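You operate a simulated robot arm through the tools that you are given. There is no shell and no other tool. Be economical: measure what you need, move in short steps, check, and stop when the job is done.

You run a simulated two-armed robot. Do the job below in one go: nothing can be reset, and whatever is moved stays where it is left.

TASK
On the open top of the cabinet table, fold the cream cloth in half, so that its two long edges meet.

Only the result counts: the job must be done as asked and must still hold three seconds after the hand-in. Knocking over, shifting, dropping, spilling or breaking anything else fails it. Flat cloth is picked up by pressing the open fingertips on it (5 to 10 N) and closing them slowly along it; thin cloth reads only 2 to 8 mm in the jaws.

THE ROBOT
Two 6-joint arms with two-finger parallel grippers on one trunk, on a base that drives. Base frame: it is fixed to the floor where the robot stands at the start and does not move with it; the origin is under the middle of the robot, x ahead of it, y to its left, z up; the surface under the hand at the start is at about z = 880. Lengths are in mm, angles in rad, forces in N, time in s.
The left shoulder is at the start at [80, 216, 1610], the right one opposite. With the tool pointing down near the work surface each hand reaches from about 100 to 700 mm from the robot's upright axis, wherever it stands, measured 20 degrees to its own side. Places, roughly: open top of the cabinet table [600, 0, 900]. Payload 3.43 kg a hand.
Tool frame (each hand has its own): the origin (TCP) lies between the finger pads and is the grasp point; the fingertips stand 30 mm ahead of it; z points along the fingers, y is the line along which they close. The gripper opens to 94 mm. The fingers are 28 mm wide and 10 mm thick; the gripper's body (50 by 96 mm) begins 55 mm behind the TCP.
Orientation is that of the tool frame in the base frame, as [roll, pitch, yaw] about the fixed x, y, z axes, in that order (R = Rz(yaw) Ry(pitch) Rx(roll)). With the fingers straight down and closing along the base's y, the tool's x points along the base's -x, its y along +y and its z along -z.

THE INTERFACE
- The arms move only by the tool jog_arm. It takes "left_motion", "right_motion" or both (then of equal length, played together; a hand with none holds still); each is a list of rows, each an object (a shift or turn left out is 0, a gripper value left out holds the last) with "delta_rot": the turn, a rotation vector about the base's x, y, z in rad, a list of three; "linear": the shift along the base's x, y, z in mm, a list of three; "hand": the opening, from 0 (shut) to 1 (fully open). In form: [{"delta_rot": [ax, ay, az], "linear": [x, y, z], "hand": hand}, ...]. A call has 1 to 12 rows; each row is the pose to reach, as a shift and turn from the pose commanded when the call began. Rows are played at 5 a second. More than 50 mm and 0.15 rad between two rows, or a gripper value outside its range, and nothing of the call is played. A pose out of reach is approached as far as the arm can. The call stops where the force on the tool passes 40 N (or 10 N more than at its start, if that is more) or the arm is blocked; 0.2 s more then pass. Each finger travels about 72 mm/s and halts on what it meets, pressing with about 29 N; the grip force reading is that of the motor and also rises with nothing between the fingers. The clock runs only during rows and for 0.2 s after the last one: add rows that repeat a pose to give the fingers time. The reply holds the time, the measured pose of the TCP, the force on the tool along the base axes, the opening and the grip force, in the units named above and with some noise, with the torque about the TCP (base axes, N m) and any sound that the robot's microphone picked up.
- Cameras (640 x 400 px; columns grow to the right, rows downward): "scene" is now at [95.4, -1.2, 1752]; the picture's right is [-0.01, -1.00, 0.00], its down [-0.89, 0.01, -0.45] and it looks along [0.45, -0.01, -0.89] (base axes); focal length 252 px, centre (320, 200). "left" rides on the left gripper at [76, -14, -103] in its tool frame; the picture's right is [0.18, 0.98, 0.00], its down [-0.75, 0.14, -0.64] and it looks along [-0.63, 0.12, 0.77] (tool axes); focal length 243 px, centre (320, 200). "right" rides on the right gripper at [76, 14, -102] in its tool frame; the picture's right is [-0.18, 0.98, 0.00], its down [-0.75, -0.14, -0.64] and it looks along [-0.63, -0.12, 0.77] (tool axes); focal length 243 px, centre (320, 200). There is no depth. A picture from a camera that has moved, and an enlarged one, comes with that camera's place and axes in the base frame and with its lens.
- get_image(camera): a new picture of that camera. The clock stands still meanwhile.
- raise_lower(by): slides the trunk up (or, below 0, down) by that many mm; the arms and the scene camera ride with it, the base frame stays. It gives what a move gives, with no picture.
- base_move(legs): drives the robot by 1 to 6 legs, each [ahead, left, turn to the left] in mm, mm and rad, along the robot's own axes; the way and the turn of a leg run together, so that a leg with both is an arc; at most 1500 mm and 3.142 rad a leg. The arms and the cameras ride along, it lands a little off, and it stops where it bumps. It gives what a move gives.
- turn_head(pan, tilt): turns the head with the scene camera to pan (to the left, within 1.501 rad either way) and tilt (down, from -0.506 to 1.204), counted from straight ahead of the robot. It gives what a move gives.
- inspect(camera, box): a new picture of the part [left, top, right, bottom] of that camera's present view, enlarged. The clock stands still meanwhile.
- sign_off(): hands the job in; it is judged then, once.

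Go step by step. Nothing tells you exact positions but the pictures and the camera data: compare them with the known pose of the tool, close in by small moves and look again before you grip or let go. The budget is 120 turns and 92 pictures, counting those below and the enlarged ones. Unless the task says otherwise, let go and move clear before handing in, and close with one line.

The tools are called after "Emit:" by a JSON object that holds its "api" and its "payload". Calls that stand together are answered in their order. jog_arm: Moves the arms, as the interface text tells. Its arguments: {"type":"object","properties":{"left_motion":{"type":"array","items":{"type":"object","properties":{"delta_rot":{"type":"array","items":{"type":"number"}},"linear":{"type":"array","items":{"type":"number"}},"hand":{"type":"number"}}}},"right_motion":{"type":"array","items":{"type":"object","properties":{"delta_rot":{"type":"array","items":{"type":"number"}},"linear":{"type":"array","items":{"type":"number"}},"hand":{"type":"number"}}}}},"required":[]} The other tools are called the same way: raise_lower (by) slides the trunk up or down; base_move (legs) drives the base; turn_head (pan, tilt) turns the head that bears the scene camera; get_image (camera) takes a picture; inspect (camera, box) takes an enlarged picture of a part of a camera's view; sign_off () hands the job in.

At the start:

```text
time: 0.0
left_ee_pos: [623.4, 137.3, 1102.9]
left_orientation: [3.141, 0.001, -3.141]
left_contact_force: [0.3, 0.2, 0.0]
left_torque: [-0.01, 0.02, -0.02]
left_width: 94.1
left_grip_force: 0.2
right_ee_pos: [430.4, -391.1, 1046.9]
right_orientation: [3.141, -0.002, -3.14]
right_contact_force: [-0.2, 0.5, -0.2]
right_torque: [0.01, -0.06, 0.01]
right_width: 94.1
right_grip_force: 0.0
trunk travel left (down, up): [-840.0, 0.0]
robot x, y, heading: [-1.0, 1.1, 0.001]
head pan, tilt: [-0.014, 1.105]
```

scene: 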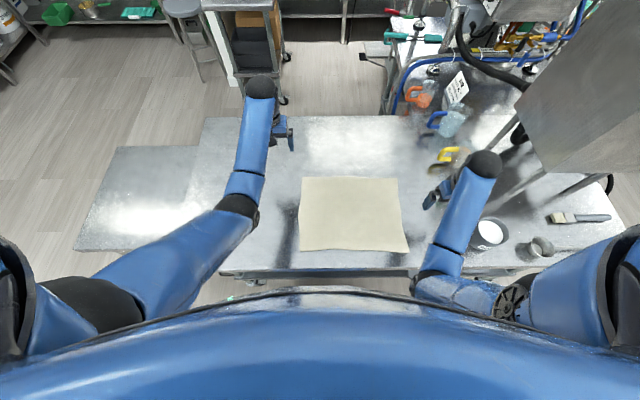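
right: 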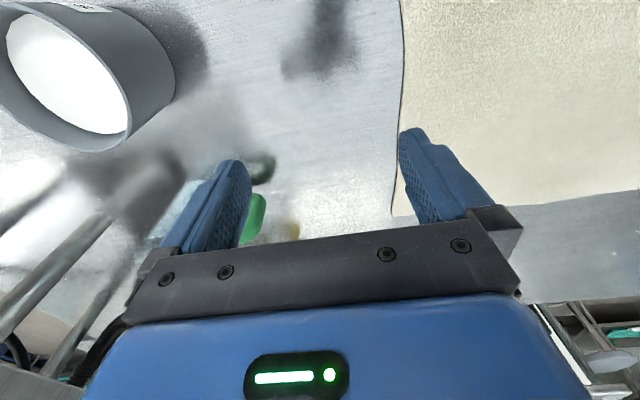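
left: 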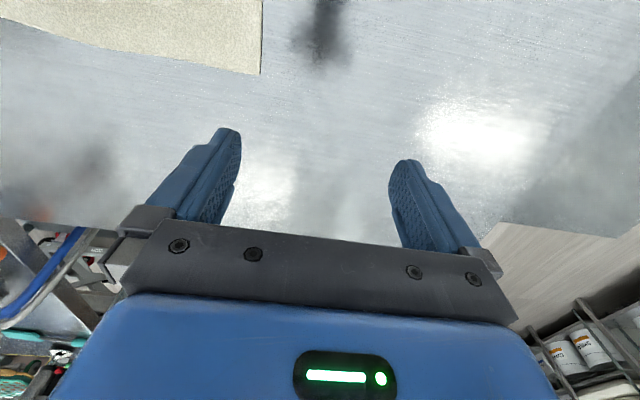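

The cloth lies at about x 330–640, y −320–65, with its long edges running along y. I plan to grip the two far corners and fold the far edge toward me, so I first bring both hands above those corners.

Emit:
{"api": "jog_arm", "payload": {"left_motion": [{"linear": [-2, -20, -25]}, {"linear": [-3, -40, -50]}, {"linear": [-5, -60, -75]}, {"linear": [-6, -75, -100]}, {"linear": [-8, -90, -120]}, {"linear": [-8, -97, -132], "hand": 0.45}], "right_motion": [{"linear": [30, 17, -10]}, {"linear": [60, 35, -25]}, {"linear": [95, 52, -40]}, {"linear": [130, 70, -55]}, {"linear": [160, 88, -65]}, {"linear": [182, 100, -76], "hand": 0.45}]}}

Emit:
{"api": "get_image", "payload": {"camera": "left"}}

Emit:
{"api": "get_image", "payload": {"camera": "right"}}

```text
time: 1.4
left_ee_pos: [615.0, 39.2, 969.3]
left_orientation: [-3.141, 0.0, 3.141]
left_contact_force: [0.1, -0.7, 0.0]
left_torque: [0.02, 0.0, 0.0]
left_width: 41.7
left_grip_force: 0.1
right_ee_pos: [612.9, -293.2, 968.4]
right_orientation: [3.141, -0.003, 3.141]
right_contact_force: [-1.0, -0.5, 0.7]
right_torque: [-0.01, 0.0, 0.02]
right_width: 42.0
right_grip_force: 0.1
trunk travel left (down, up): [-840.0, 0.0]
robot x, y, heading: [0.4, 1.4, 0.003]
head pan, tilt: [-0.014, 1.105]
```

```text
88 pictures are left
camera left: at [539.5, 26.9, 1071.6], right [-0.18, 0.98, 0.0], down [0.75, 0.14, 0.64], along [0.63, 0.12, -0.77], focal length 243 px, centre (320, 200)
```

left: 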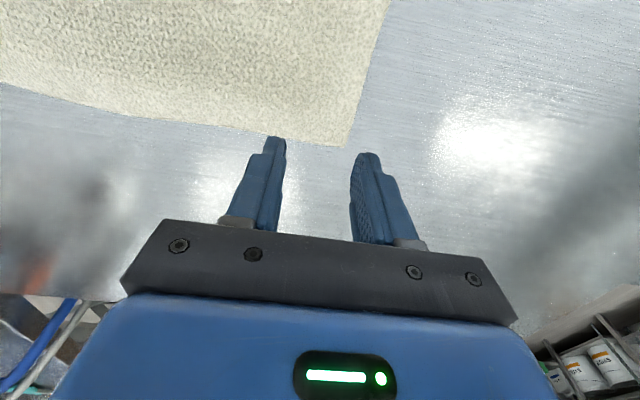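

```text
87 pictures are left
camera right: at [536.5, -277.5, 1070.4], right [0.18, 0.98, 0.0], down [0.75, -0.14, 0.64], along [0.63, -0.12, -0.77], focal length 243 px, centre (320, 200)
```

right: 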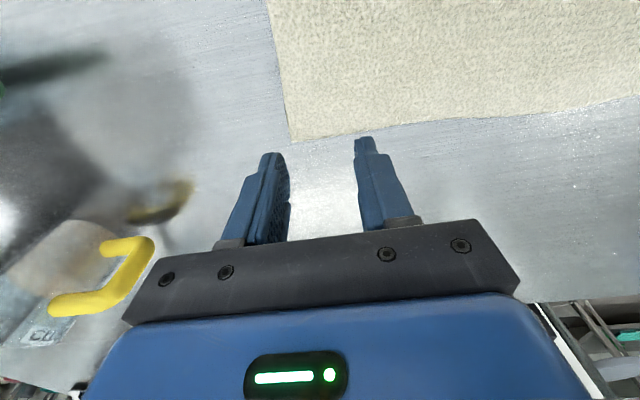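

Both corner fixes agree: left corner about (634, 68) and right corner about (625, −320). I line both hands up just inside the corners and go down to about 5 mm above the cloth.

Emit:
{"api": "jog_arm", "payload": {"left_motion": [{"linear": [6, -5, -15], "hand": 0.4}, {"linear": [6, -5, -30]}, {"linear": [6, -5, -42]}, {"linear": [6, -5, -52]}, {"linear": [6, -5, -52]}], "right_motion": [{"linear": [0, 7, -15], "hand": 0.4}, {"linear": [0, 7, -30]}, {"linear": [0, 7, -42]}, {"linear": [0, 7, -52]}, {"linear": [0, 7, -52]}]}}

Emit:
{"api": "get_image", "payload": {"camera": "left"}}

Emit:
{"api": "get_image", "payload": {"camera": "right"}}

```text
time: 2.6
left_ee_pos: [619.0, 37.0, 920.5]
left_orientation: [3.141, 0.001, -3.141]
left_contact_force: [-0.2, -0.7, -0.6]
left_torque: [-0.03, 0.02, -0.01]
left_width: 37.4
left_grip_force: 0.0
left hand out of reach, approached as far as the arm can: row 4, 5
right_ee_pos: [613.9, -285.1, 917.7]
right_orientation: [-3.141, 0.0, 3.141]
right_contact_force: [0.1, -0.6, 0.6]
right_torque: [-0.03, -0.01, 0.02]
right_width: 37.8
right_grip_force: 0.0
trunk travel left (down, up): [-840.0, 0.0]
robot x, y, heading: [-0.4, -0.9, -0.005]
head pan, tilt: [-0.014, 1.105]
```

```text
86 pictures are left
camera left: at [542.4, 23.1, 1023.4], right [-0.18, 0.98, 0.0], down [0.75, 0.14, 0.64], along [0.63, 0.12, -0.77], focal length 243 px, centre (320, 200)
```

left: 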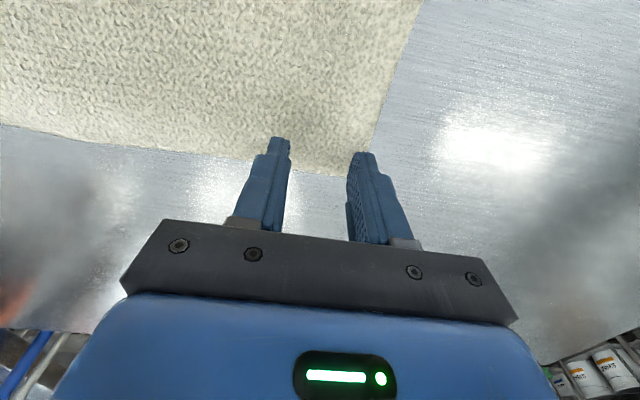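

```text
85 pictures are left
camera right: at [536.9, -270.4, 1020.1], right [0.18, 0.98, 0.0], down [0.75, -0.14, 0.64], along [0.63, -0.12, -0.77], focal length 243 px, centre (320, 200)
```

right: 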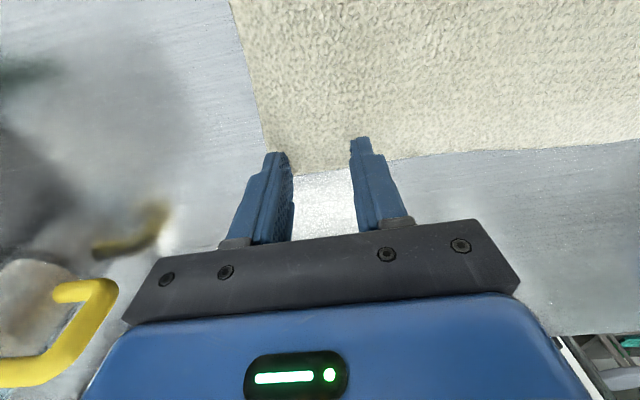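

The left arm is at its reach limit here. I lift both hands, lower the trunk by the same amount, and try again.

Emit:
{"api": "jog_arm", "payload": {"left_motion": [{"linear": [0, 0, 40]}, {"linear": [0, 0, 80]}, {"linear": [0, 0, 120]}], "right_motion": [{"linear": [0, 0, 40]}, {"linear": [0, 0, 80]}, {"linear": [0, 0, 120]}]}}

Emit:
{"api": "raise_lower", "payload": {"by": -110}}

```text
time: 3.4
left_ee_pos: [617.8, 36.1, 1041.7]
left_orientation: [-3.141, -0.001, 3.141]
left_contact_force: [0.8, 0.0, -0.4]
left_torque: [-0.02, -0.01, 0.0]
left_width: 37.5
left_grip_force: 0.1
right_ee_pos: [611.5, -284.0, 1037.0]
right_orientation: [3.14, -0.001, 3.141]
right_contact_force: [-0.6, 0.0, 0.1]
right_torque: [-0.02, -0.01, 0.0]
right_width: 37.7
right_grip_force: 0.0
trunk travel left (down, up): [-840.0, 0.0]
robot x, y, heading: [-1.9, 2.2, 0.002]
head pan, tilt: [-0.014, 1.105]
```

```text
time: 4.8
left_ee_pos: [618.8, 36.0, 931.0]
left_orientation: [3.141, 0.0, 3.141]
left_contact_force: [-0.8, -0.3, -0.2]
left_torque: [0.01, 0.02, -0.03]
left_width: 37.6
left_grip_force: 0.1
right_ee_pos: [610.6, -282.9, 927.6]
right_orientation: [-3.141, 0.001, 3.141]
right_contact_force: [0.2, -0.6, -0.4]
right_torque: [-0.02, 0.02, -0.04]
right_width: 37.5
right_grip_force: 0.0
trunk travel left (down, up): [-730.0, 110.0]
robot x, y, heading: [-0.7, 0.1, -0.001]
head pan, tilt: [-0.014, 1.105]
```

Emit:
{"api": "jog_arm", "payload": {"left_motion": [{"linear": [4, -2, -8]}, {"linear": [4, -2, -14]}, {"linear": [4, -2, -17]}, {"linear": [4, -2, -17]}], "right_motion": [{"linear": [3, -2, -8]}, {"linear": [3, -2, -12]}, {"linear": [3, -2, -14]}, {"linear": [3, -2, -14]}]}}

```text
time: 5.8
left_ee_pos: [621.6, 34.5, 915.0]
left_orientation: [-3.141, 0.0, -3.14]
left_contact_force: [-0.3, 0.6, 1.5]
left_torque: [-0.01, -0.04, -0.03]
left_width: 37.6
left_grip_force: 0.0
right_ee_pos: [612.7, -286.3, 915.8]
right_orientation: [3.141, 0.0, 3.141]
right_contact_force: [-0.7, -0.2, 6.1]
right_torque: [-0.03, 0.07, -0.01]
right_width: 37.5
right_grip_force: 0.1
trunk travel left (down, up): [-730.0, 110.0]
robot x, y, heading: [-0.9, -0.2, 0.004]
head pan, tilt: [-0.014, 1.105]
```

The right hand presses with 6 N and the left is barely touching. I lower the left slightly more.

Emit:
{"api": "jog_arm", "payload": {"left_motion": [{"linear": [0, 0, -0.8]}, {"linear": [0, 0, -0.8]}]}}

Emit:
{"api": "get_image", "payload": {"camera": "left"}}

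Emit:
{"api": "get_image", "payload": {"camera": "right"}}

```text
time: 6.4
left_ee_pos: [622.3, 33.4, 914.6]
left_orientation: [-3.139, 0.001, 3.14]
left_contact_force: [-0.3, 0.0, 2.0]
left_torque: [0.0, 0.05, 0.03]
left_width: 37.8
left_grip_force: 0.1
right_ee_pos: [613.6, -286.1, 914.2]
right_orientation: [3.14, 0.0, -3.141]
right_contact_force: [0.2, -0.9, 4.6]
right_torque: [0.0, 0.02, 0.0]
right_width: 37.3
right_grip_force: 0.1
trunk travel left (down, up): [-730.0, 110.0]
robot x, y, heading: [-0.1, 2.6, 0.002]
head pan, tilt: [-0.014, 1.105]
```

```text
84 pictures are left
camera left: at [546.2, 20.7, 1016.9], right [-0.18, 0.98, 0.0], down [0.75, 0.14, 0.64], along [0.63, 0.12, -0.77], focal length 243 px, centre (320, 200)
```

left: 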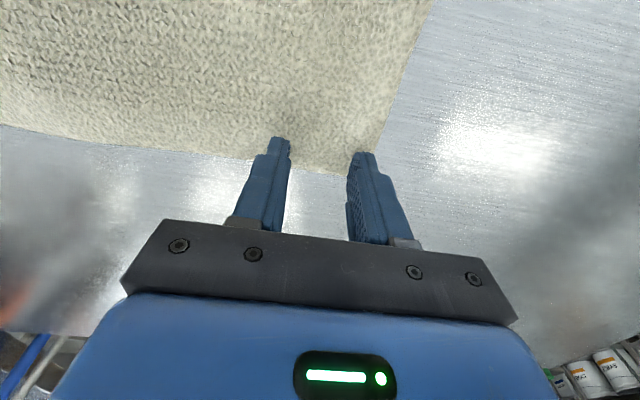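

```text
83 pictures are left
camera right: at [537.0, -271.7, 1016.0], right [0.18, 0.98, 0.0], down [0.75, -0.14, 0.64], along [0.63, -0.12, -0.77], focal length 243 px, centre (320, 200)
```

right: 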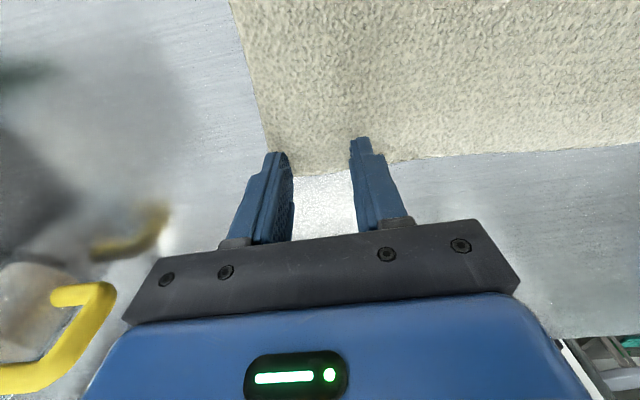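

Emit:
{"api": "jog_arm", "payload": {"left_motion": [{"linear": [0, 0, -1.5]}, {"linear": [0, 0, -1.5], "hand": 0.36}, {"linear": [0, 0, -1.5], "hand": 0.31}, {"linear": [0, 0, -1.5], "hand": 0.26}, {"linear": [0, 0, -1.5], "hand": 0.21}, {"linear": [0, 0, -1.5], "hand": 0.16}, {"linear": [0, 0, -1.5], "hand": 0.11}, {"linear": [0, 0, -1.5], "hand": 0.06}, {"linear": [0, 0, -1.5], "hand": 0.0}, {"linear": [0, 0, -1.5], "hand": 0.0}, {"linear": [0, 0, -1.5], "hand": 0.0}], "right_motion": [{"linear": [0, 0, -0.5]}, {"linear": [0, 0, -0.5], "hand": 0.36}, {"linear": [0, 0, -0.5], "hand": 0.31}, {"linear": [0, 0, -0.5], "hand": 0.26}, {"linear": [0, 0, -0.5], "hand": 0.21}, {"linear": [0, 0, -0.5], "hand": 0.16}, {"linear": [0, 0, -0.5], "hand": 0.11}, {"linear": [0, 0, -0.5], "hand": 0.06}, {"linear": [0, 0, -0.5], "hand": 0.0}, {"linear": [0, 0, -0.5], "hand": 0.0}, {"linear": [0, 0, -0.5], "hand": 0.0}]}}

Emit:
{"api": "get_image", "payload": {"camera": "left"}}

Emit:
{"api": "get_image", "payload": {"camera": "right"}}

```text
time: 8.8
left_ee_pos: [621.3, 31.1, 913.5]
left_orientation: [-3.135, 0.003, 3.14]
left_contact_force: [1.1, -30.7, 8.0]
left_torque: [-0.96, 0.02, 0.26]
left_width: 5.0
left_grip_force: 29.5
right_ee_pos: [612.7, -285.3, 912.7]
right_orientation: [3.137, 0.001, -3.14]
right_contact_force: [-0.1, 30.3, 7.4]
right_torque: [1.01, 0.06, 0.02]
right_width: 7.2
right_grip_force: 29.0
trunk travel left (down, up): [-730.0, 110.0]
robot x, y, heading: [-3.2, -2.4, -0.001]
head pan, tilt: [-0.014, 1.105]
```

```text
82 pictures are left
camera left: at [544.9, 19.3, 1016.3], right [-0.18, 0.98, -0.01], down [0.75, 0.14, 0.64], along [0.63, 0.11, -0.77], focal length 243 px, centre (320, 200)
```

left: 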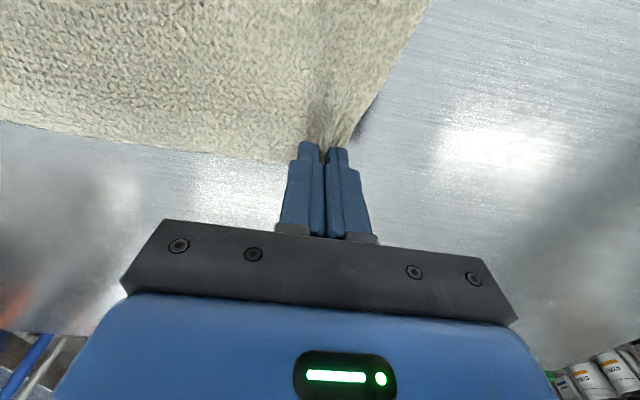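

```text
81 pictures are left
camera right: at [535.9, -269.8, 1015.9], right [0.18, 0.98, 0.01], down [0.75, -0.14, 0.64], along [0.63, -0.11, -0.77], focal length 243 px, centre (320, 200)
```

right: 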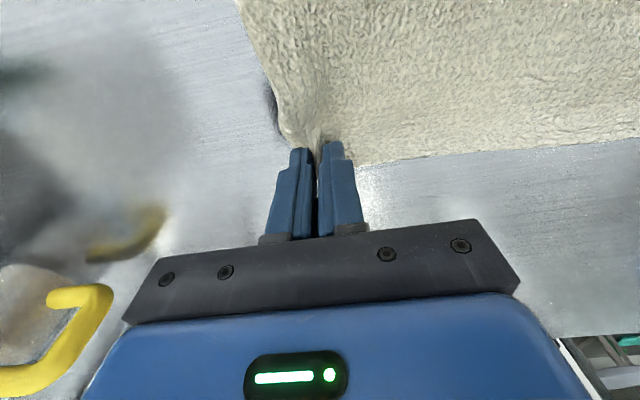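

Both corners are gripped (5 and 7 mm in the jaws), but the cloth is taut between the hands. I ease the hands inward, lift a little and check.

Emit:
{"api": "jog_arm", "payload": {"left_motion": [{"linear": [0, -4, 2]}, {"linear": [0, -8, 10]}, {"linear": [0, -10, 25]}, {"linear": [-3, -10, 40]}, {"linear": [-3, -10, 40]}], "right_motion": [{"linear": [0, 4, 2]}, {"linear": [0, 8, 10]}, {"linear": [0, 10, 25]}, {"linear": [-3, 10, 40]}, {"linear": [-3, 10, 40]}]}}

Emit:
{"api": "get_image", "payload": {"camera": "scene"}}

Emit:
{"api": "get_image", "payload": {"camera": "left"}}

Emit:
{"api": "get_image", "payload": {"camera": "right"}}

```text
time: 10.0
left_ee_pos: [620.3, 24.3, 952.6]
left_orientation: [-3.14, -0.002, 3.141]
left_contact_force: [-0.2, -8.1, -0.1]
left_torque: [-0.24, 0.0, 0.03]
left_width: 4.1
left_grip_force: 29.2
right_ee_pos: [612.4, -278.2, 952.7]
right_orientation: [-3.141, 0.0, -3.14]
right_contact_force: [-0.5, 7.9, 0.1]
right_torque: [0.28, 0.04, 0.0]
right_width: 5.8
right_grip_force: 29.4
trunk travel left (down, up): [-730.0, 110.0]
robot x, y, heading: [2.3, -0.3, -0.004]
head pan, tilt: [-0.014, 1.105]
```

```text
80 pictures are left
camera scene: at [96.2, -1.3, 1641.9], right [-0.01, -1.0, 0.0], down [-0.89, 0.01, -0.45], along [0.45, -0.01, -0.89], focal length 252 px, centre (320, 200)
```

scene: 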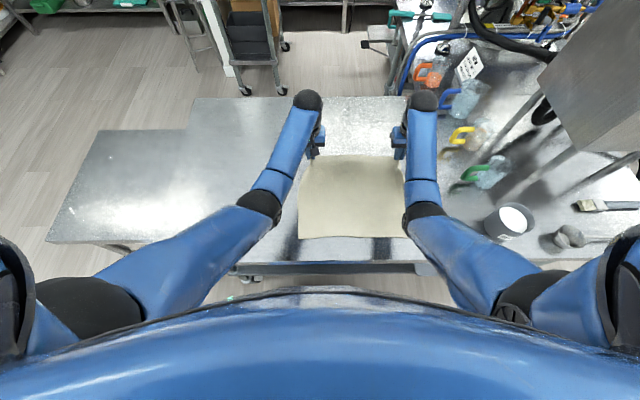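

```text
79 pictures are left
camera left: at [543.8, 10.5, 1055.1], right [-0.18, 0.98, 0.0], down [0.75, 0.14, 0.64], along [0.63, 0.12, -0.77], focal length 243 px, centre (320, 200)
```

left: 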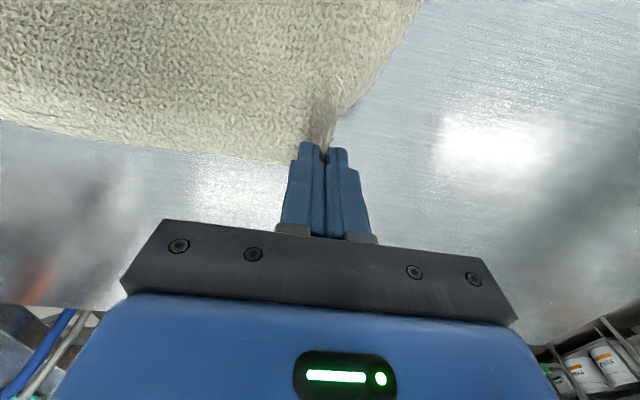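

```text
78 pictures are left
camera right: at [536.2, -262.9, 1055.4], right [0.18, 0.98, 0.0], down [0.75, -0.14, 0.64], along [0.63, -0.12, -0.77], focal length 243 px, centre (320, 200)
```

right: 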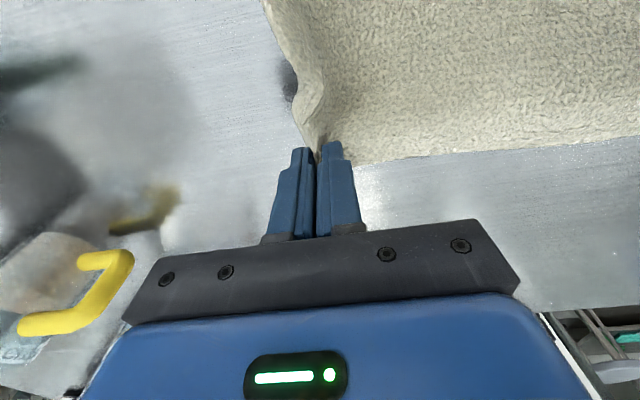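

The grip holds cleanly with the corners lifted. I now carry the far edge over in an arc toward me, tilting the fingers forward so the edge turns over.

Emit:
{"api": "jog_arm", "payload": {"left_motion": [{"linear": [-27, -1, 39], "delta_rot": [0, -0.13, 0]}, {"linear": [-58, -2, 65], "delta_rot": [0, -0.27, 0]}, {"linear": [-99, -2, 84], "delta_rot": [0, -0.4, 0]}, {"linear": [-143, -2, 90], "delta_rot": [0, -0.54, 0]}, {"linear": [-184, -2, 83], "delta_rot": [0, -0.67, 0]}, {"linear": [-220, -2, 69], "delta_rot": [0, -0.8, 0]}, {"linear": [-220, -2, 69], "delta_rot": [0, -0.8, 0]}], "right_motion": [{"linear": [-27, 1, 39], "delta_rot": [0, -0.13, 0]}, {"linear": [-58, 2, 65], "delta_rot": [0, -0.27, 0]}, {"linear": [-99, 2, 84], "delta_rot": [0, -0.4, 0]}, {"linear": [-143, 2, 90], "delta_rot": [0, -0.54, 0]}, {"linear": [-184, 2, 83], "delta_rot": [0, -0.67, 0]}, {"linear": [-220, 2, 69], "delta_rot": [0, -0.8, 0]}, {"linear": [-220, 2, 69], "delta_rot": [0, -0.8, 0]}]}}

Emit:
{"api": "get_image", "payload": {"camera": "scene"}}

Emit:
{"api": "get_image", "payload": {"camera": "left"}}

```text
time: 11.6
left_ee_pos: [400.5, 16.9, 1019.2]
left_orientation: [-3.141, 0.8, -3.141]
left_contact_force: [0.0, -0.3, -1.0]
left_torque: [0.0, 0.04, 0.02]
left_width: 4.3
left_grip_force: 29.3
right_ee_pos: [389.7, -272.2, 1022.4]
right_orientation: [-3.141, 0.801, 3.141]
right_contact_force: [-0.2, 0.2, -0.1]
right_torque: [0.01, -0.01, 0.03]
right_width: 5.6
right_grip_force: 28.6
trunk travel left (down, up): [-730.0, 110.0]
robot x, y, heading: [-0.6, 1.6, 0.002]
head pan, tilt: [-0.014, 1.105]
```

```text
77 pictures are left
camera scene: at [97.6, -1.5, 1641.9], right [-0.01, -1.0, 0.0], down [-0.89, 0.01, -0.45], along [0.45, -0.01, -0.89], focal length 252 px, centre (320, 200)
```

scene: 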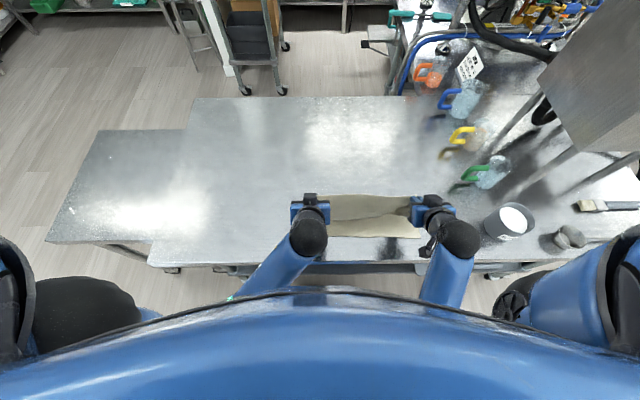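

```text
76 pictures are left
camera left: at [274.7, 5.9, 1036.1], right [-0.13, 0.98, -0.13], down [0.06, 0.14, 0.99], along [0.99, 0.12, -0.08], focal length 243 px, centre (320, 200)
```

left: 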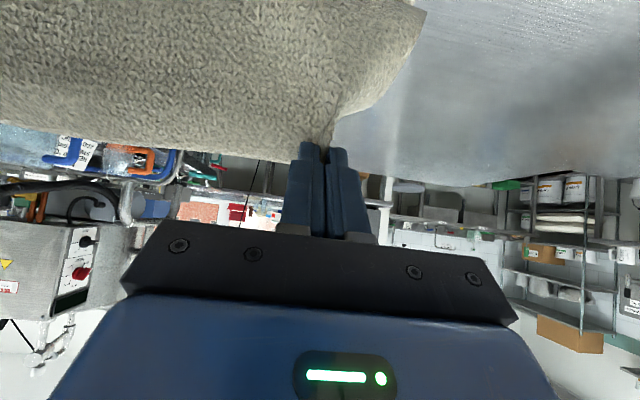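

Emit:
{"api": "inspect", "payload": {"camera": "scene", "box": [280, 170, 440, 270]}}

```text
4.00 times, centred on (360, 220) of scene
camera zoom: at [97.6, -1.5, 1641.9], right [-0.01, -1.0, 0.0], down [-0.89, 0.01, -0.45], along [0.45, -0.01, -0.89], focal length 1010 px, centre (160, 120)
```

zoom: 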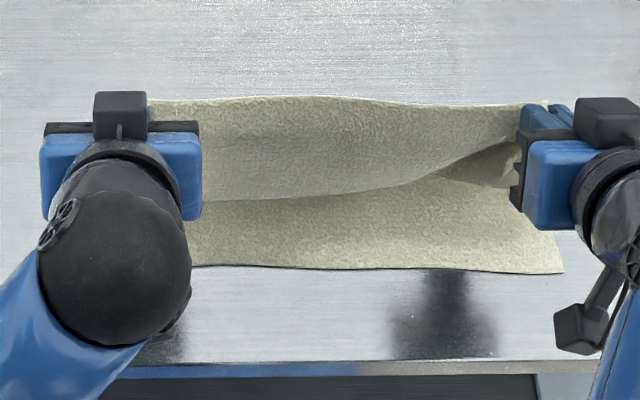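

The edge has come over cleanly. I now lower it onto the near edge, tilting a little more.

Emit:
{"api": "jog_arm", "payload": {"left_motion": [{"linear": [-22, 1, -18], "delta_rot": [0, -0.07, 0]}, {"linear": [-40, 2, -42], "delta_rot": [0, -0.14, 0]}, {"linear": [-52, 4, -66], "delta_rot": [0, -0.21, 0]}, {"linear": [-58, 5, -84], "delta_rot": [0, -0.28, 0]}, {"linear": [-60, 5, -96], "delta_rot": [0, -0.35, 0]}, {"linear": [-60, 5, -96], "delta_rot": [0, -0.35, 0]}], "right_motion": [{"linear": [-22, -1, -18], "delta_rot": [0, -0.07, 0]}, {"linear": [-40, -2, -42], "delta_rot": [0, -0.14, 0]}, {"linear": [-50, -4, -68], "delta_rot": [0, -0.21, 0]}, {"linear": [-55, -5, -87], "delta_rot": [0, -0.28, 0]}, {"linear": [-57, -5, -99], "delta_rot": [0, -0.35, 0]}, {"linear": [-57, -5, -99], "delta_rot": [0, -0.35, 0]}]}}

Emit:
{"api": "inspect", "payload": {"camera": "scene", "box": [260, 170, 460, 295]}}

Emit:
{"api": "get_image", "payload": {"camera": "left"}}

Emit:
{"api": "get_image", "payload": {"camera": "right"}}

```text
time: 12.3
left_ee_pos: [360.8, 22.9, 980.5]
left_orientation: [-3.138, 0.941, -3.139]
left_contact_force: [0.3, -1.3, 0.6]
left_torque: [-0.1, -0.02, -0.04]
left_width: 4.2
left_grip_force: 28.8
right_ee_pos: [427.3, -255.2, 1043.4]
right_orientation: [-2.93, 1.101, -2.8]
right_contact_force: [-1.2, 1.7, -0.3]
right_torque: [0.07, 0.06, 0.04]
right_width: 4.1
right_grip_force: 28.8
trunk travel left (down, up): [-730.0, 110.0]
robot x, y, heading: [-1.6, -1.0, 0.004]
head pan, tilt: [-0.014, 1.105]
stopped in row 3 (right hand): the arm was blocked; the commanded pose is now the measured one
```

```text
3.20 times, centred on (360, 232) of scene
camera zoom: at [96.5, -0.6, 1643.6], right [-0.01, -1.0, 0.0], down [-0.89, 0.01, -0.45], along [0.45, -0.01, -0.89], focal length 808 px, centre (192, 96)
```

zoom: 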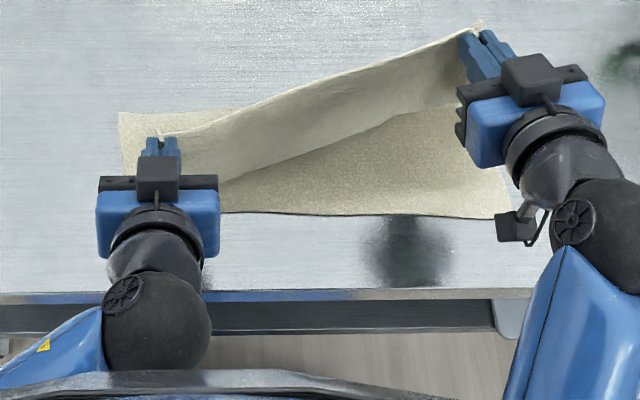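

```text
73 pictures are left
camera left: at [232.7, 10.1, 979.5], right [-0.11, 0.98, -0.15], down [-0.07, 0.14, 0.99], along [0.99, 0.12, 0.06], focal length 243 px, centre (320, 200)
```

left: 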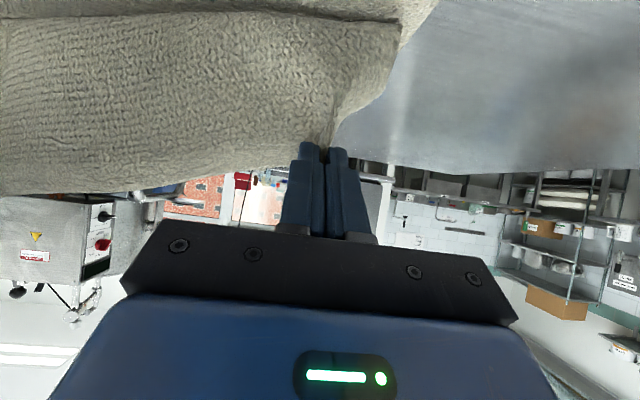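

```text
72 pictures are left
camera right: at [300.7, -262.3, 1017.9], right [-0.07, 0.99, 0.07], down [-0.23, -0.09, 0.97], along [0.97, 0.05, 0.23], focal length 243 px, centre (320, 200)
```

right: 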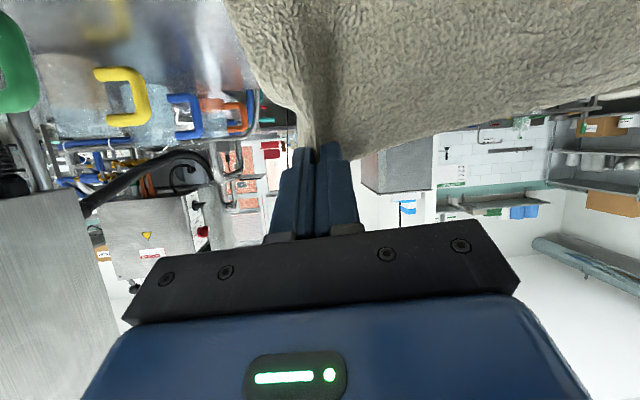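

The right arm was blocked, probably by a joint limit close to the body, and it twisted, though it still holds the cloth. I untwist it, put both hands over the cloth's middle, and then back the base up so the arms have room.

Emit:
{"api": "jog_arm", "payload": {"left_motion": [{"linear": [25, 0, 15], "delta_rot": [0, 0.04, 0]}, {"linear": [50, 0, 25], "delta_rot": [0, 0.08, 0]}, {"linear": [75, 0, 35], "delta_rot": [0, 0.12, 0]}, {"linear": [104, 0, 40], "delta_rot": [0, 0.19, 0]}, {"linear": [104, 0, 40], "delta_rot": [0, 0.19, 0]}], "right_motion": [{"linear": [7, -5, -7], "delta_rot": [0.017, 0.092, -0.042]}, {"linear": [14, -10, -14], "delta_rot": [0.034, 0.184, -0.085]}, {"linear": [21, -15, -21], "delta_rot": [0.052, 0.275, -0.127]}, {"linear": [28, -20, -28], "delta_rot": [0.069, 0.367, -0.17]}, {"linear": [28, -20, -28], "delta_rot": [0.069, 0.367, -0.17]}]}}

Emit:
{"api": "get_image", "payload": {"camera": "scene"}}

```text
time: 13.5
left_ee_pos: [463.7, 22.7, 1018.7]
left_orientation: [-3.14, 0.751, 3.142]
left_contact_force: [-0.3, -5.7, -0.4]
left_torque: [-0.14, 0.0, -0.1]
left_width: 4.2
left_grip_force: 29.2
right_ee_pos: [452.0, -275.9, 1011.7]
right_orientation: [3.134, 0.744, 3.132]
right_contact_force: [-0.2, 5.7, -0.8]
right_torque: [0.11, -0.03, 0.2]
right_width: 4.2
right_grip_force: 28.6
trunk travel left (down, up): [-730.0, 110.0]
robot x, y, heading: [-4.0, 0.2, -0.002]
head pan, tilt: [-0.014, 1.105]
```

```text
71 pictures are left
camera scene: at [94.7, -0.7, 1642.0], right [-0.01, -1.0, 0.0], down [-0.89, 0.01, -0.45], along [0.45, -0.01, -0.89], focal length 252 px, centre (320, 200)
```

scene: 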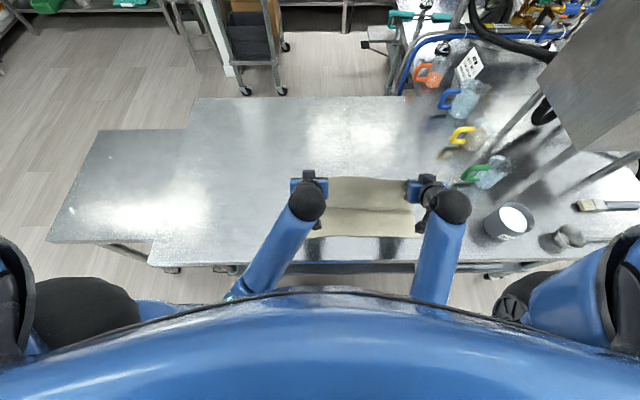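

Both hands are level again and the cloth is held. Now I back the base up by 115 mm.

Emit:
{"api": "base_move", "payload": {"legs": [[-115, 0, 0]]}}

Emit:
{"api": "inspect", "payload": {"camera": "scene", "box": [240, 120, 480, 270]}}

```text
time: 14.7
left_ee_pos: [354.2, 23.2, 1017.9]
left_orientation: [3.142, 0.75, -3.141]
left_contact_force: [-0.2, -6.0, 0.9]
left_torque: [-0.16, 0.02, -0.1]
left_width: 4.3
left_grip_force: 29.3
right_ee_pos: [345.0, -276.6, 1008.7]
right_orientation: [3.136, 0.744, 3.136]
right_contact_force: [0.2, 6.4, -0.6]
right_torque: [0.11, -0.01, 0.2]
right_width: 4.3
right_grip_force: 29.0
trunk travel left (down, up): [-730.0, 110.0]
robot x, y, heading: [-111.3, 2.5, 0.004]
head pan, tilt: [-0.014, 1.105]
```

```text
2.67 times, centred on (360, 195) of scene
camera zoom: at [-11.6, -1.1, 1641.6], right [-0.01, -1.0, 0.0], down [-0.9, 0.01, -0.45], along [0.45, 0.0, -0.9], focal length 673 px, centre (213, 213)
```

zoom: 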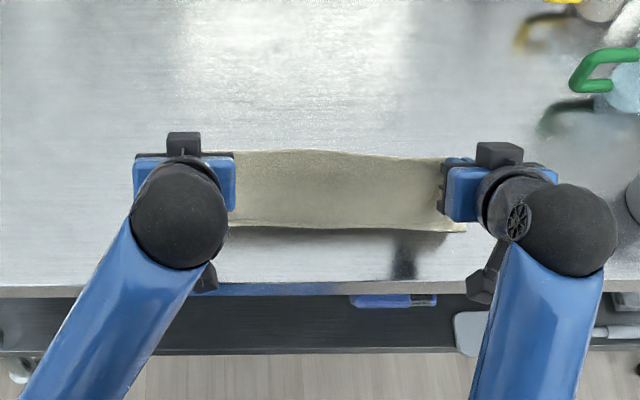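

Emit:
{"api": "jog_arm", "payload": {"left_motion": [{"linear": [-3, 0, -20], "delta_rot": [0, -0.06, 0]}, {"linear": [-6, 0, -40], "delta_rot": [0, -0.12, 0]}, {"linear": [-9, 0, -60], "delta_rot": [0, -0.18, 0]}, {"linear": [-12, 0, -76], "delta_rot": [0, -0.25, 0]}, {"linear": [-15, 0, -90], "delta_rot": [0, -0.35, 0]}, {"linear": [-15, 0, -90], "delta_rot": [0, -0.35, 0]}], "right_motion": [{"linear": [-3, 0, -18], "delta_rot": [0, -0.06, 0]}, {"linear": [-6, 0, -36], "delta_rot": [0, -0.12, 0]}, {"linear": [-9, 0, -54], "delta_rot": [0, -0.18, 0]}, {"linear": [-12, 0, -70], "delta_rot": [0, -0.25, 0]}, {"linear": [-15, 0, -82], "delta_rot": [0, -0.35, 0]}, {"linear": [-15, 0, -82], "delta_rot": [0, -0.35, 0]}]}}

Emit:
{"api": "inspect", "payload": {"camera": "scene", "box": [240, 120, 480, 270]}}

Emit:
{"api": "get_image", "payload": {"camera": "right"}}

```text
time: 16.1
left_ee_pos: [337.3, 21.9, 929.2]
left_orientation: [-3.139, 1.102, -3.138]
left_contact_force: [-0.4, -4.6, 1.9]
left_torque: [-0.05, -0.01, -0.1]
left_width: 4.0
left_grip_force: 29.0
right_ee_pos: [325.8, -275.5, 928.1]
right_orientation: [3.131, 1.098, 3.134]
right_contact_force: [0.5, 4.9, -0.6]
right_torque: [0.06, 0.02, 0.2]
right_width: 4.1
right_grip_force: 28.7
trunk travel left (down, up): [-730.0, 110.0]
robot x, y, heading: [-108.3, -1.0, 0.0]
head pan, tilt: [-0.014, 1.105]
```

```text
2.67 times, centred on (360, 195) of scene
camera zoom: at [-17.0, -1.1, 1642.0], right [-0.01, -1.0, 0.0], down [-0.89, 0.01, -0.45], along [0.45, 0.0, -0.89], focal length 673 px, centre (213, 213)
```

zoom: 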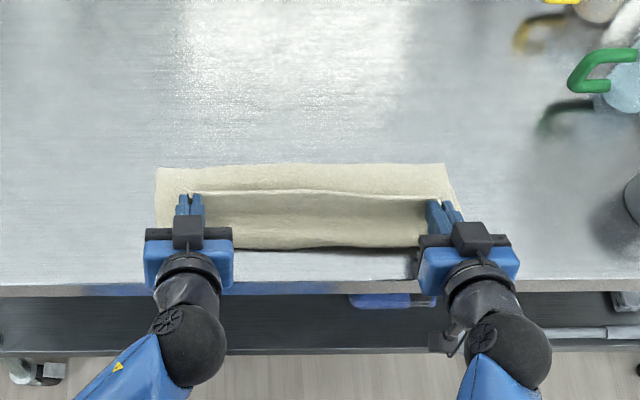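

```text
68 pictures are left
camera right: at [199.4, -260.5, 907.8], right [0.08, 0.98, 0.17], down [-0.23, -0.15, 0.96], along [0.97, -0.12, 0.21], focal length 243 px, centre (320, 200)
```

right: 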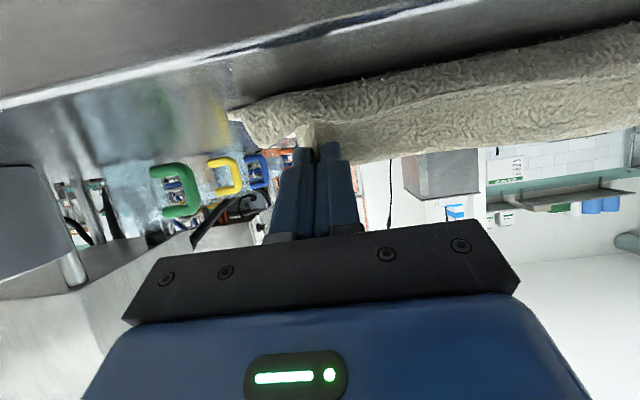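

The cloth bulges toward me below the grip and the fold line has rolled too close (about x 434). I lift and shift the held edge forward so the fold rolls back to the middle at about x 488, then check again.

Emit:
{"api": "jog_arm", "payload": {"left_motion": [{"linear": [0, 0, 30]}, {"linear": [5, 0, 60]}, {"linear": [35, 0, 80]}, {"linear": [65, 0, 85]}, {"linear": [90, 0, 75]}, {"linear": [90, 0, 55]}, {"linear": [90, 0, 30]}, {"linear": [90, 0, 30]}], "right_motion": [{"linear": [0, 0, 30]}, {"linear": [5, 0, 60]}, {"linear": [35, 0, 80]}, {"linear": [65, 0, 85]}, {"linear": [90, 0, 75]}, {"linear": [90, 0, 55]}, {"linear": [90, 0, 30]}, {"linear": [90, 0, 30]}]}}

Emit:
{"api": "inspect", "payload": {"camera": "scene", "box": [240, 120, 480, 270]}}

Emit:
{"api": "get_image", "payload": {"camera": "left"}}

```text
time: 17.9
left_ee_pos: [427.9, 20.4, 958.4]
left_orientation: [-3.138, 1.101, -3.136]
left_contact_force: [0.3, -5.0, -0.6]
left_torque: [-0.11, 0.0, -0.11]
left_width: 4.3
left_grip_force: 28.9
right_ee_pos: [416.0, -275.1, 958.8]
right_orientation: [3.131, 1.096, 3.133]
right_contact_force: [-0.5, 4.5, -0.1]
right_torque: [0.04, 0.03, 0.22]
right_width: 3.9
right_grip_force: 29.2
trunk travel left (down, up): [-730.0, 110.0]
robot x, y, heading: [-110.6, 0.9, 0.002]
head pan, tilt: [-0.014, 1.105]
```

```text
2.67 times, centred on (360, 195) of scene
camera zoom: at [-15.9, -1.0, 1641.9], right [-0.01, -1.0, 0.0], down [-0.89, 0.01, -0.45], along [0.45, -0.01, -0.89], focal length 673 px, centre (213, 213)
```

zoom: 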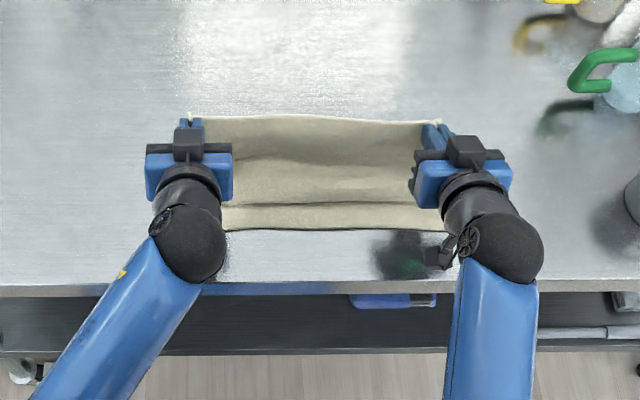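

```text
66 pictures are left
camera left: at [302.0, 8.5, 937.4], right [-0.08, 0.98, -0.17], down [-0.23, 0.14, 0.96], along [0.97, 0.12, 0.22], focal length 243 px, centre (320, 200)
```

left: 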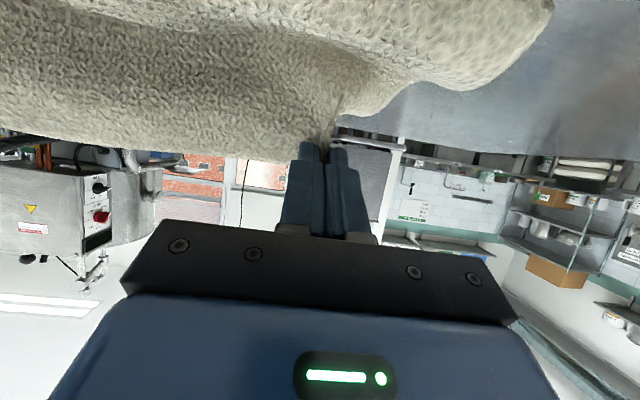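

The grip orientation forces a loop in the cloth, because the sheet leaves the jaws sideways. A better way is to lay the cloth back flat and regrip with the jaws closing across the edge. I start by lifting and driving forward again.

Emit:
{"api": "jog_arm", "payload": {"left_motion": [{"linear": [0, 0, 30], "delta_rot": [0, 0.1, 0]}, {"linear": [0, 0, 60], "delta_rot": [0, 0.2, 0]}, {"linear": [0, 0, 65], "delta_rot": [0, 0.3, 0]}], "right_motion": [{"linear": [0, 0, 30], "delta_rot": [0, 0.1, 0]}, {"linear": [0, 0, 60], "delta_rot": [0, 0.2, 0]}, {"linear": [0, 0, 65], "delta_rot": [0, 0.3, 0]}]}}

Emit:
{"api": "base_move", "payload": {"legs": [[110, 0, 0]]}}

```text
time: 18.7
left_ee_pos: [427.0, 22.5, 1024.7]
left_orientation: [-3.139, 0.801, -3.14]
left_contact_force: [0.0, -4.7, 0.7]
left_torque: [-0.11, -0.02, -0.13]
left_width: 3.9
left_grip_force: 28.8
right_ee_pos: [417.4, -276.1, 1024.3]
right_orientation: [3.135, 0.793, 3.136]
right_contact_force: [-0.3, 4.6, -0.4]
right_torque: [0.04, 0.02, 0.19]
right_width: 4.2
right_grip_force: 29.4
trunk travel left (down, up): [-730.0, 110.0]
robot x, y, heading: [-109.0, 1.2, 0.0]
head pan, tilt: [-0.014, 1.105]
```

```text
time: 19.9
left_ee_pos: [530.8, 21.7, 1026.3]
left_orientation: [-3.141, 0.804, -3.14]
left_contact_force: [-0.6, -4.6, 0.7]
left_torque: [-0.11, -0.01, -0.11]
left_width: 4.3
left_grip_force: 28.7
right_ee_pos: [522.8, -274.7, 1025.6]
right_orientation: [3.133, 0.8, 3.137]
right_contact_force: [-0.5, 5.2, 0.3]
right_torque: [0.07, 0.0, 0.2]
right_width: 4.0
right_grip_force: 29.3
trunk travel left (down, up): [-730.0, 110.0]
robot x, y, heading: [-3.7, -3.6, 0.0]
head pan, tilt: [-0.014, 1.105]
```

Emit:
{"api": "jog_arm", "payload": {"left_motion": [{"linear": [20, 0, -5], "delta_rot": [0, 0.13, 0]}, {"linear": [42, 0, -18], "delta_rot": [0, 0.27, 0]}, {"linear": [62, 0, -38], "delta_rot": [0, 0.4, 0]}, {"linear": [78, 0, -62], "delta_rot": [0, 0.54, 0]}, {"linear": [88, 0, -86], "delta_rot": [0, 0.67, 0]}, {"linear": [92, 0, -106], "delta_rot": [0, 0.8, 0]}, {"linear": [92, 0, -107], "delta_rot": [0, 0.8, 0]}], "right_motion": [{"linear": [20, 0, -5], "delta_rot": [0, 0.13, 0]}, {"linear": [42, 0, -18], "delta_rot": [0, 0.27, 0]}, {"linear": [62, 0, -38], "delta_rot": [0, 0.4, 0]}, {"linear": [78, 0, -62], "delta_rot": [0, 0.54, 0]}, {"linear": [87, 0, -86], "delta_rot": [0, 0.67, 0]}, {"linear": [91, 0, -106], "delta_rot": [0, 0.8, 0]}, {"linear": [91, 0, -107], "delta_rot": [0, 0.8, 0]}]}}

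Emit:
{"api": "get_image", "payload": {"camera": "scene"}}

```text
time: 21.5
left_ee_pos: [625.6, 22.9, 918.5]
left_orientation: [-3.14, 0.003, -3.14]
left_contact_force: [-0.9, -3.3, 0.5]
left_torque: [-0.12, 0.0, 0.03]
left_width: 4.2
left_grip_force: 28.8
right_ee_pos: [615.6, -274.0, 917.3]
right_orientation: [3.139, -0.004, 3.138]
right_contact_force: [0.2, 2.4, 1.9]
right_torque: [0.07, 0.04, 0.05]
right_width: 4.0
right_grip_force: 28.7
trunk travel left (down, up): [-730.0, 110.0]
robot x, y, heading: [-2.2, -2.8, 0.006]
head pan, tilt: [-0.014, 1.105]
```

```text
65 pictures are left
camera scene: at [90.9, -0.2, 1642.1], right [-0.01, -1.0, 0.0], down [-0.89, 0.01, -0.45], along [0.45, -0.01, -0.89], focal length 252 px, centre (320, 200)
```

scene: 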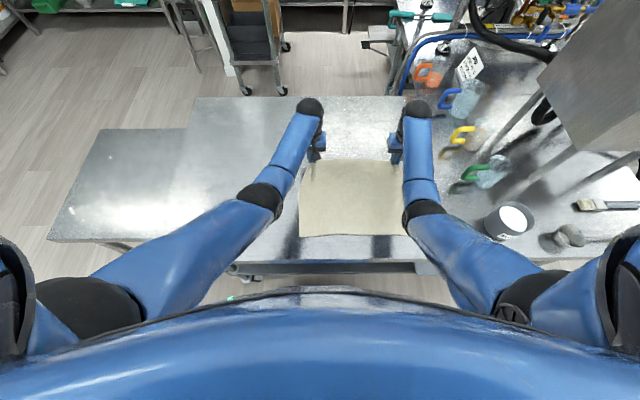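

The cloth lies flat again. I open, lift clear, and turn the hands a quarter turn so that the jaws close along x.

Emit:
{"api": "jog_arm", "payload": {"left_motion": [{"linear": [0, 4, -1], "hand": 0.2}, {"linear": [0, 6, -1], "hand": 0.4}, {"linear": [0, 6, 2], "hand": 0.45}, {"linear": [0, 6, 20], "hand": 0.45}, {"linear": [0, 6, 50]}, {"linear": [0, 6, 80]}], "right_motion": [{"linear": [0, -4, -1], "hand": 0.2}, {"linear": [0, -6, -1], "hand": 0.4}, {"linear": [0, -6, 2], "hand": 0.45}, {"linear": [0, -6, 20], "hand": 0.45}, {"linear": [0, -6, 50]}, {"linear": [0, -6, 80]}]}}

Emit:
{"api": "jog_arm", "payload": {"left_motion": [{"delta_rot": [0, 0, -0.142]}, {"delta_rot": [0, 0, -0.285]}, {"delta_rot": [0, 0, -0.428]}, {"delta_rot": [0, 0, -0.571]}, {"delta_rot": [0, 0, -0.714]}, {"delta_rot": [0, 0, -0.857]}, {"delta_rot": [0, 0, -1.0]}, {"delta_rot": [0, 0, -1.143]}, {"delta_rot": [0, 0, -1.286]}, {"delta_rot": [0, 0, -1.429]}, {"delta_rot": [0, 0, -1.571]}], "right_motion": [{"delta_rot": [0, 0, 0.142]}, {"delta_rot": [0, 0, 0.285]}, {"delta_rot": [0, 0, 0.428]}, {"delta_rot": [0, 0, 0.571]}, {"delta_rot": [0, 0, 0.714]}, {"delta_rot": [0, 0, 0.857]}, {"delta_rot": [0, 0, 1.0]}, {"delta_rot": [0, 0, 1.143]}, {"delta_rot": [0, 0, 1.286]}, {"delta_rot": [0, 0, 1.429]}, {"delta_rot": [0, 0, 1.571]}]}}

Emit:
{"api": "get_image", "payload": {"camera": "left"}}

Emit:
{"api": "get_image", "payload": {"camera": "right"}}

```text
time: 22.9
left_ee_pos: [626.1, 28.2, 996.2]
left_orientation: [3.141, -0.001, -3.139]
left_contact_force: [-0.1, 0.3, 0.4]
left_torque: [-0.02, -0.01, 0.01]
left_width: 42.5
left_grip_force: 0.1
right_ee_pos: [614.8, -282.4, 996.2]
right_orientation: [3.139, -0.004, 3.137]
right_contact_force: [-0.3, -0.1, 0.6]
right_torque: [-0.02, 0.0, -0.01]
right_width: 42.3
right_grip_force: 0.2
trunk travel left (down, up): [-730.0, 110.0]
robot x, y, heading: [-2.9, 1.2, 0.004]
head pan, tilt: [-0.014, 1.105]
```

```text
time: 25.3
left_ee_pos: [626.8, 29.1, 997.0]
left_orientation: [3.141, 0.002, 1.571]
left_contact_force: [-0.6, -0.1, 0.0]
left_torque: [-0.03, -0.02, 0.01]
left_width: 42.2
left_grip_force: 0.1
right_ee_pos: [615.2, -281.1, 996.7]
right_orientation: [3.138, -0.003, -1.572]
right_contact_force: [-0.8, 0.2, -0.4]
right_torque: [-0.01, 0.0, 0.0]
right_width: 42.1
right_grip_force: 0.0
trunk travel left (down, up): [-730.0, 110.0]
robot x, y, heading: [-2.1, -1.8, 0.006]
head pan, tilt: [-0.014, 1.105]
```

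```text
64 pictures are left
camera left: at [612.9, 106.8, 1099.7], right [0.98, 0.18, 0.0], down [0.14, -0.75, 0.64], along [0.12, -0.63, -0.77], focal length 243 px, centre (320, 200)
```

left: 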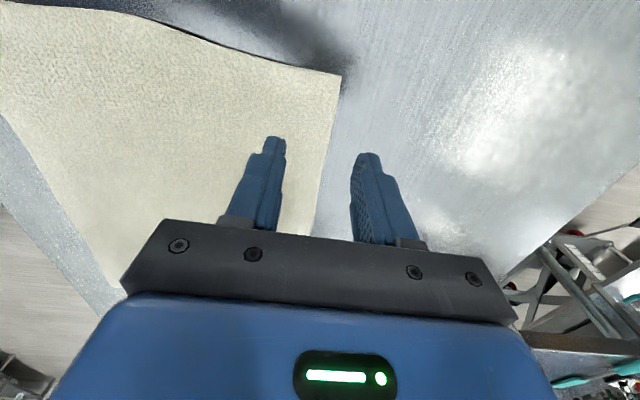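

```text
63 pictures are left
camera right: at [601.6, -356.4, 1099.2], right [-0.98, 0.19, 0.0], down [0.14, 0.76, 0.64], along [0.12, 0.63, -0.77], focal length 243 px, centre (320, 200)
```

right: 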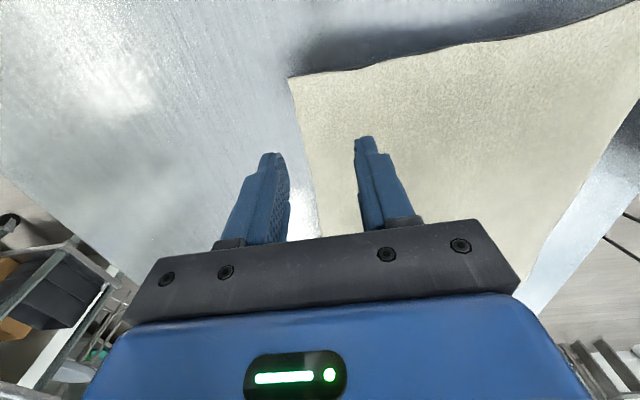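

Emit:
{"api": "jog_arm", "payload": {"left_motion": [{"linear": [-8, 9, -20], "hand": 0.3}, {"linear": [-15, 17, -40]}, {"linear": [-15, 17, -60]}, {"linear": [-15, 17, -75]}, {"linear": [-15, 17, -75]}], "right_motion": [{"linear": [-3, -8, -20], "hand": 0.3}, {"linear": [-6, -16, -40]}, {"linear": [-6, -16, -60]}, {"linear": [-6, -16, -75]}, {"linear": [-6, -16, -75]}]}}

Emit:
{"api": "get_image", "payload": {"camera": "left"}}

Emit:
{"api": "get_image", "payload": {"camera": "right"}}

```text
time: 26.5
left_ee_pos: [612.6, 45.0, 920.9]
left_orientation: [3.138, 0.002, 1.574]
left_contact_force: [-0.1, 0.0, -0.1]
left_torque: [0.01, 0.01, -0.01]
left_width: 28.2
left_grip_force: 0.1
right_ee_pos: [611.0, -299.2, 921.6]
right_orientation: [3.137, -0.004, -1.576]
right_contact_force: [-0.7, -0.4, -0.3]
right_torque: [-0.03, 0.01, -0.02]
right_width: 28.4
right_grip_force: 0.0
trunk travel left (down, up): [-730.0, 110.0]
robot x, y, heading: [-0.6, -2.2, 0.002]
head pan, tilt: [-0.014, 1.105]
```

```text
62 pictures are left
camera left: at [598.0, 123.2, 1023.7], right [0.98, 0.19, 0.0], down [0.14, -0.75, 0.64], along [0.12, -0.63, -0.77], focal length 243 px, centre (320, 200)
```

left: 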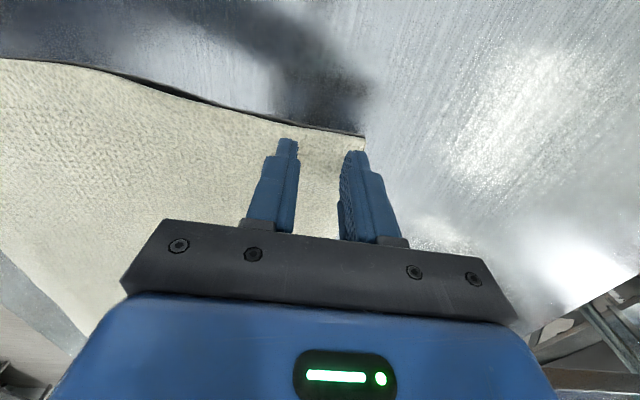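

```text
61 pictures are left
camera right: at [595.9, -374.3, 1024.9], right [-0.98, 0.19, 0.0], down [0.15, 0.76, 0.64], along [0.12, 0.63, -0.77], focal length 243 px, centre (320, 200)
```

right: 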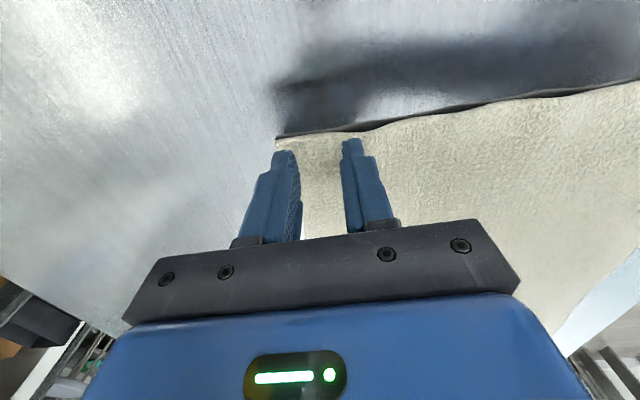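

Both hands straddle the corner strips with the outer finger right at the edge. Next I press down.

Emit:
{"api": "jog_arm", "payload": {"left_motion": [{"linear": [-1, 1, -3]}, {"linear": [-1, 1, -6]}, {"linear": [-1, 1, -7]}, {"linear": [-1, 1, -8]}], "right_motion": [{"linear": [-2, 0, -3]}, {"linear": [-2, 0, -6]}, {"linear": [-2, 0, -7]}, {"linear": [-2, 0, -8]}]}}

```text
time: 27.5
left_ee_pos: [611.8, 45.6, 914.2]
left_orientation: [3.14, 0.002, 1.572]
left_contact_force: [0.3, -0.3, 2.4]
left_torque: [0.0, -0.01, -0.01]
left_width: 28.4
left_grip_force: 0.0
right_ee_pos: [608.8, -297.9, 914.0]
right_orientation: [3.14, -0.004, -1.575]
right_contact_force: [0.3, -0.9, 2.2]
right_torque: [0.02, 0.01, -0.02]
right_width: 28.4
right_grip_force: 0.1
trunk travel left (down, up): [-730.0, 110.0]
robot x, y, heading: [-2.3, 3.3, 0.001]
head pan, tilt: [-0.014, 1.105]
```

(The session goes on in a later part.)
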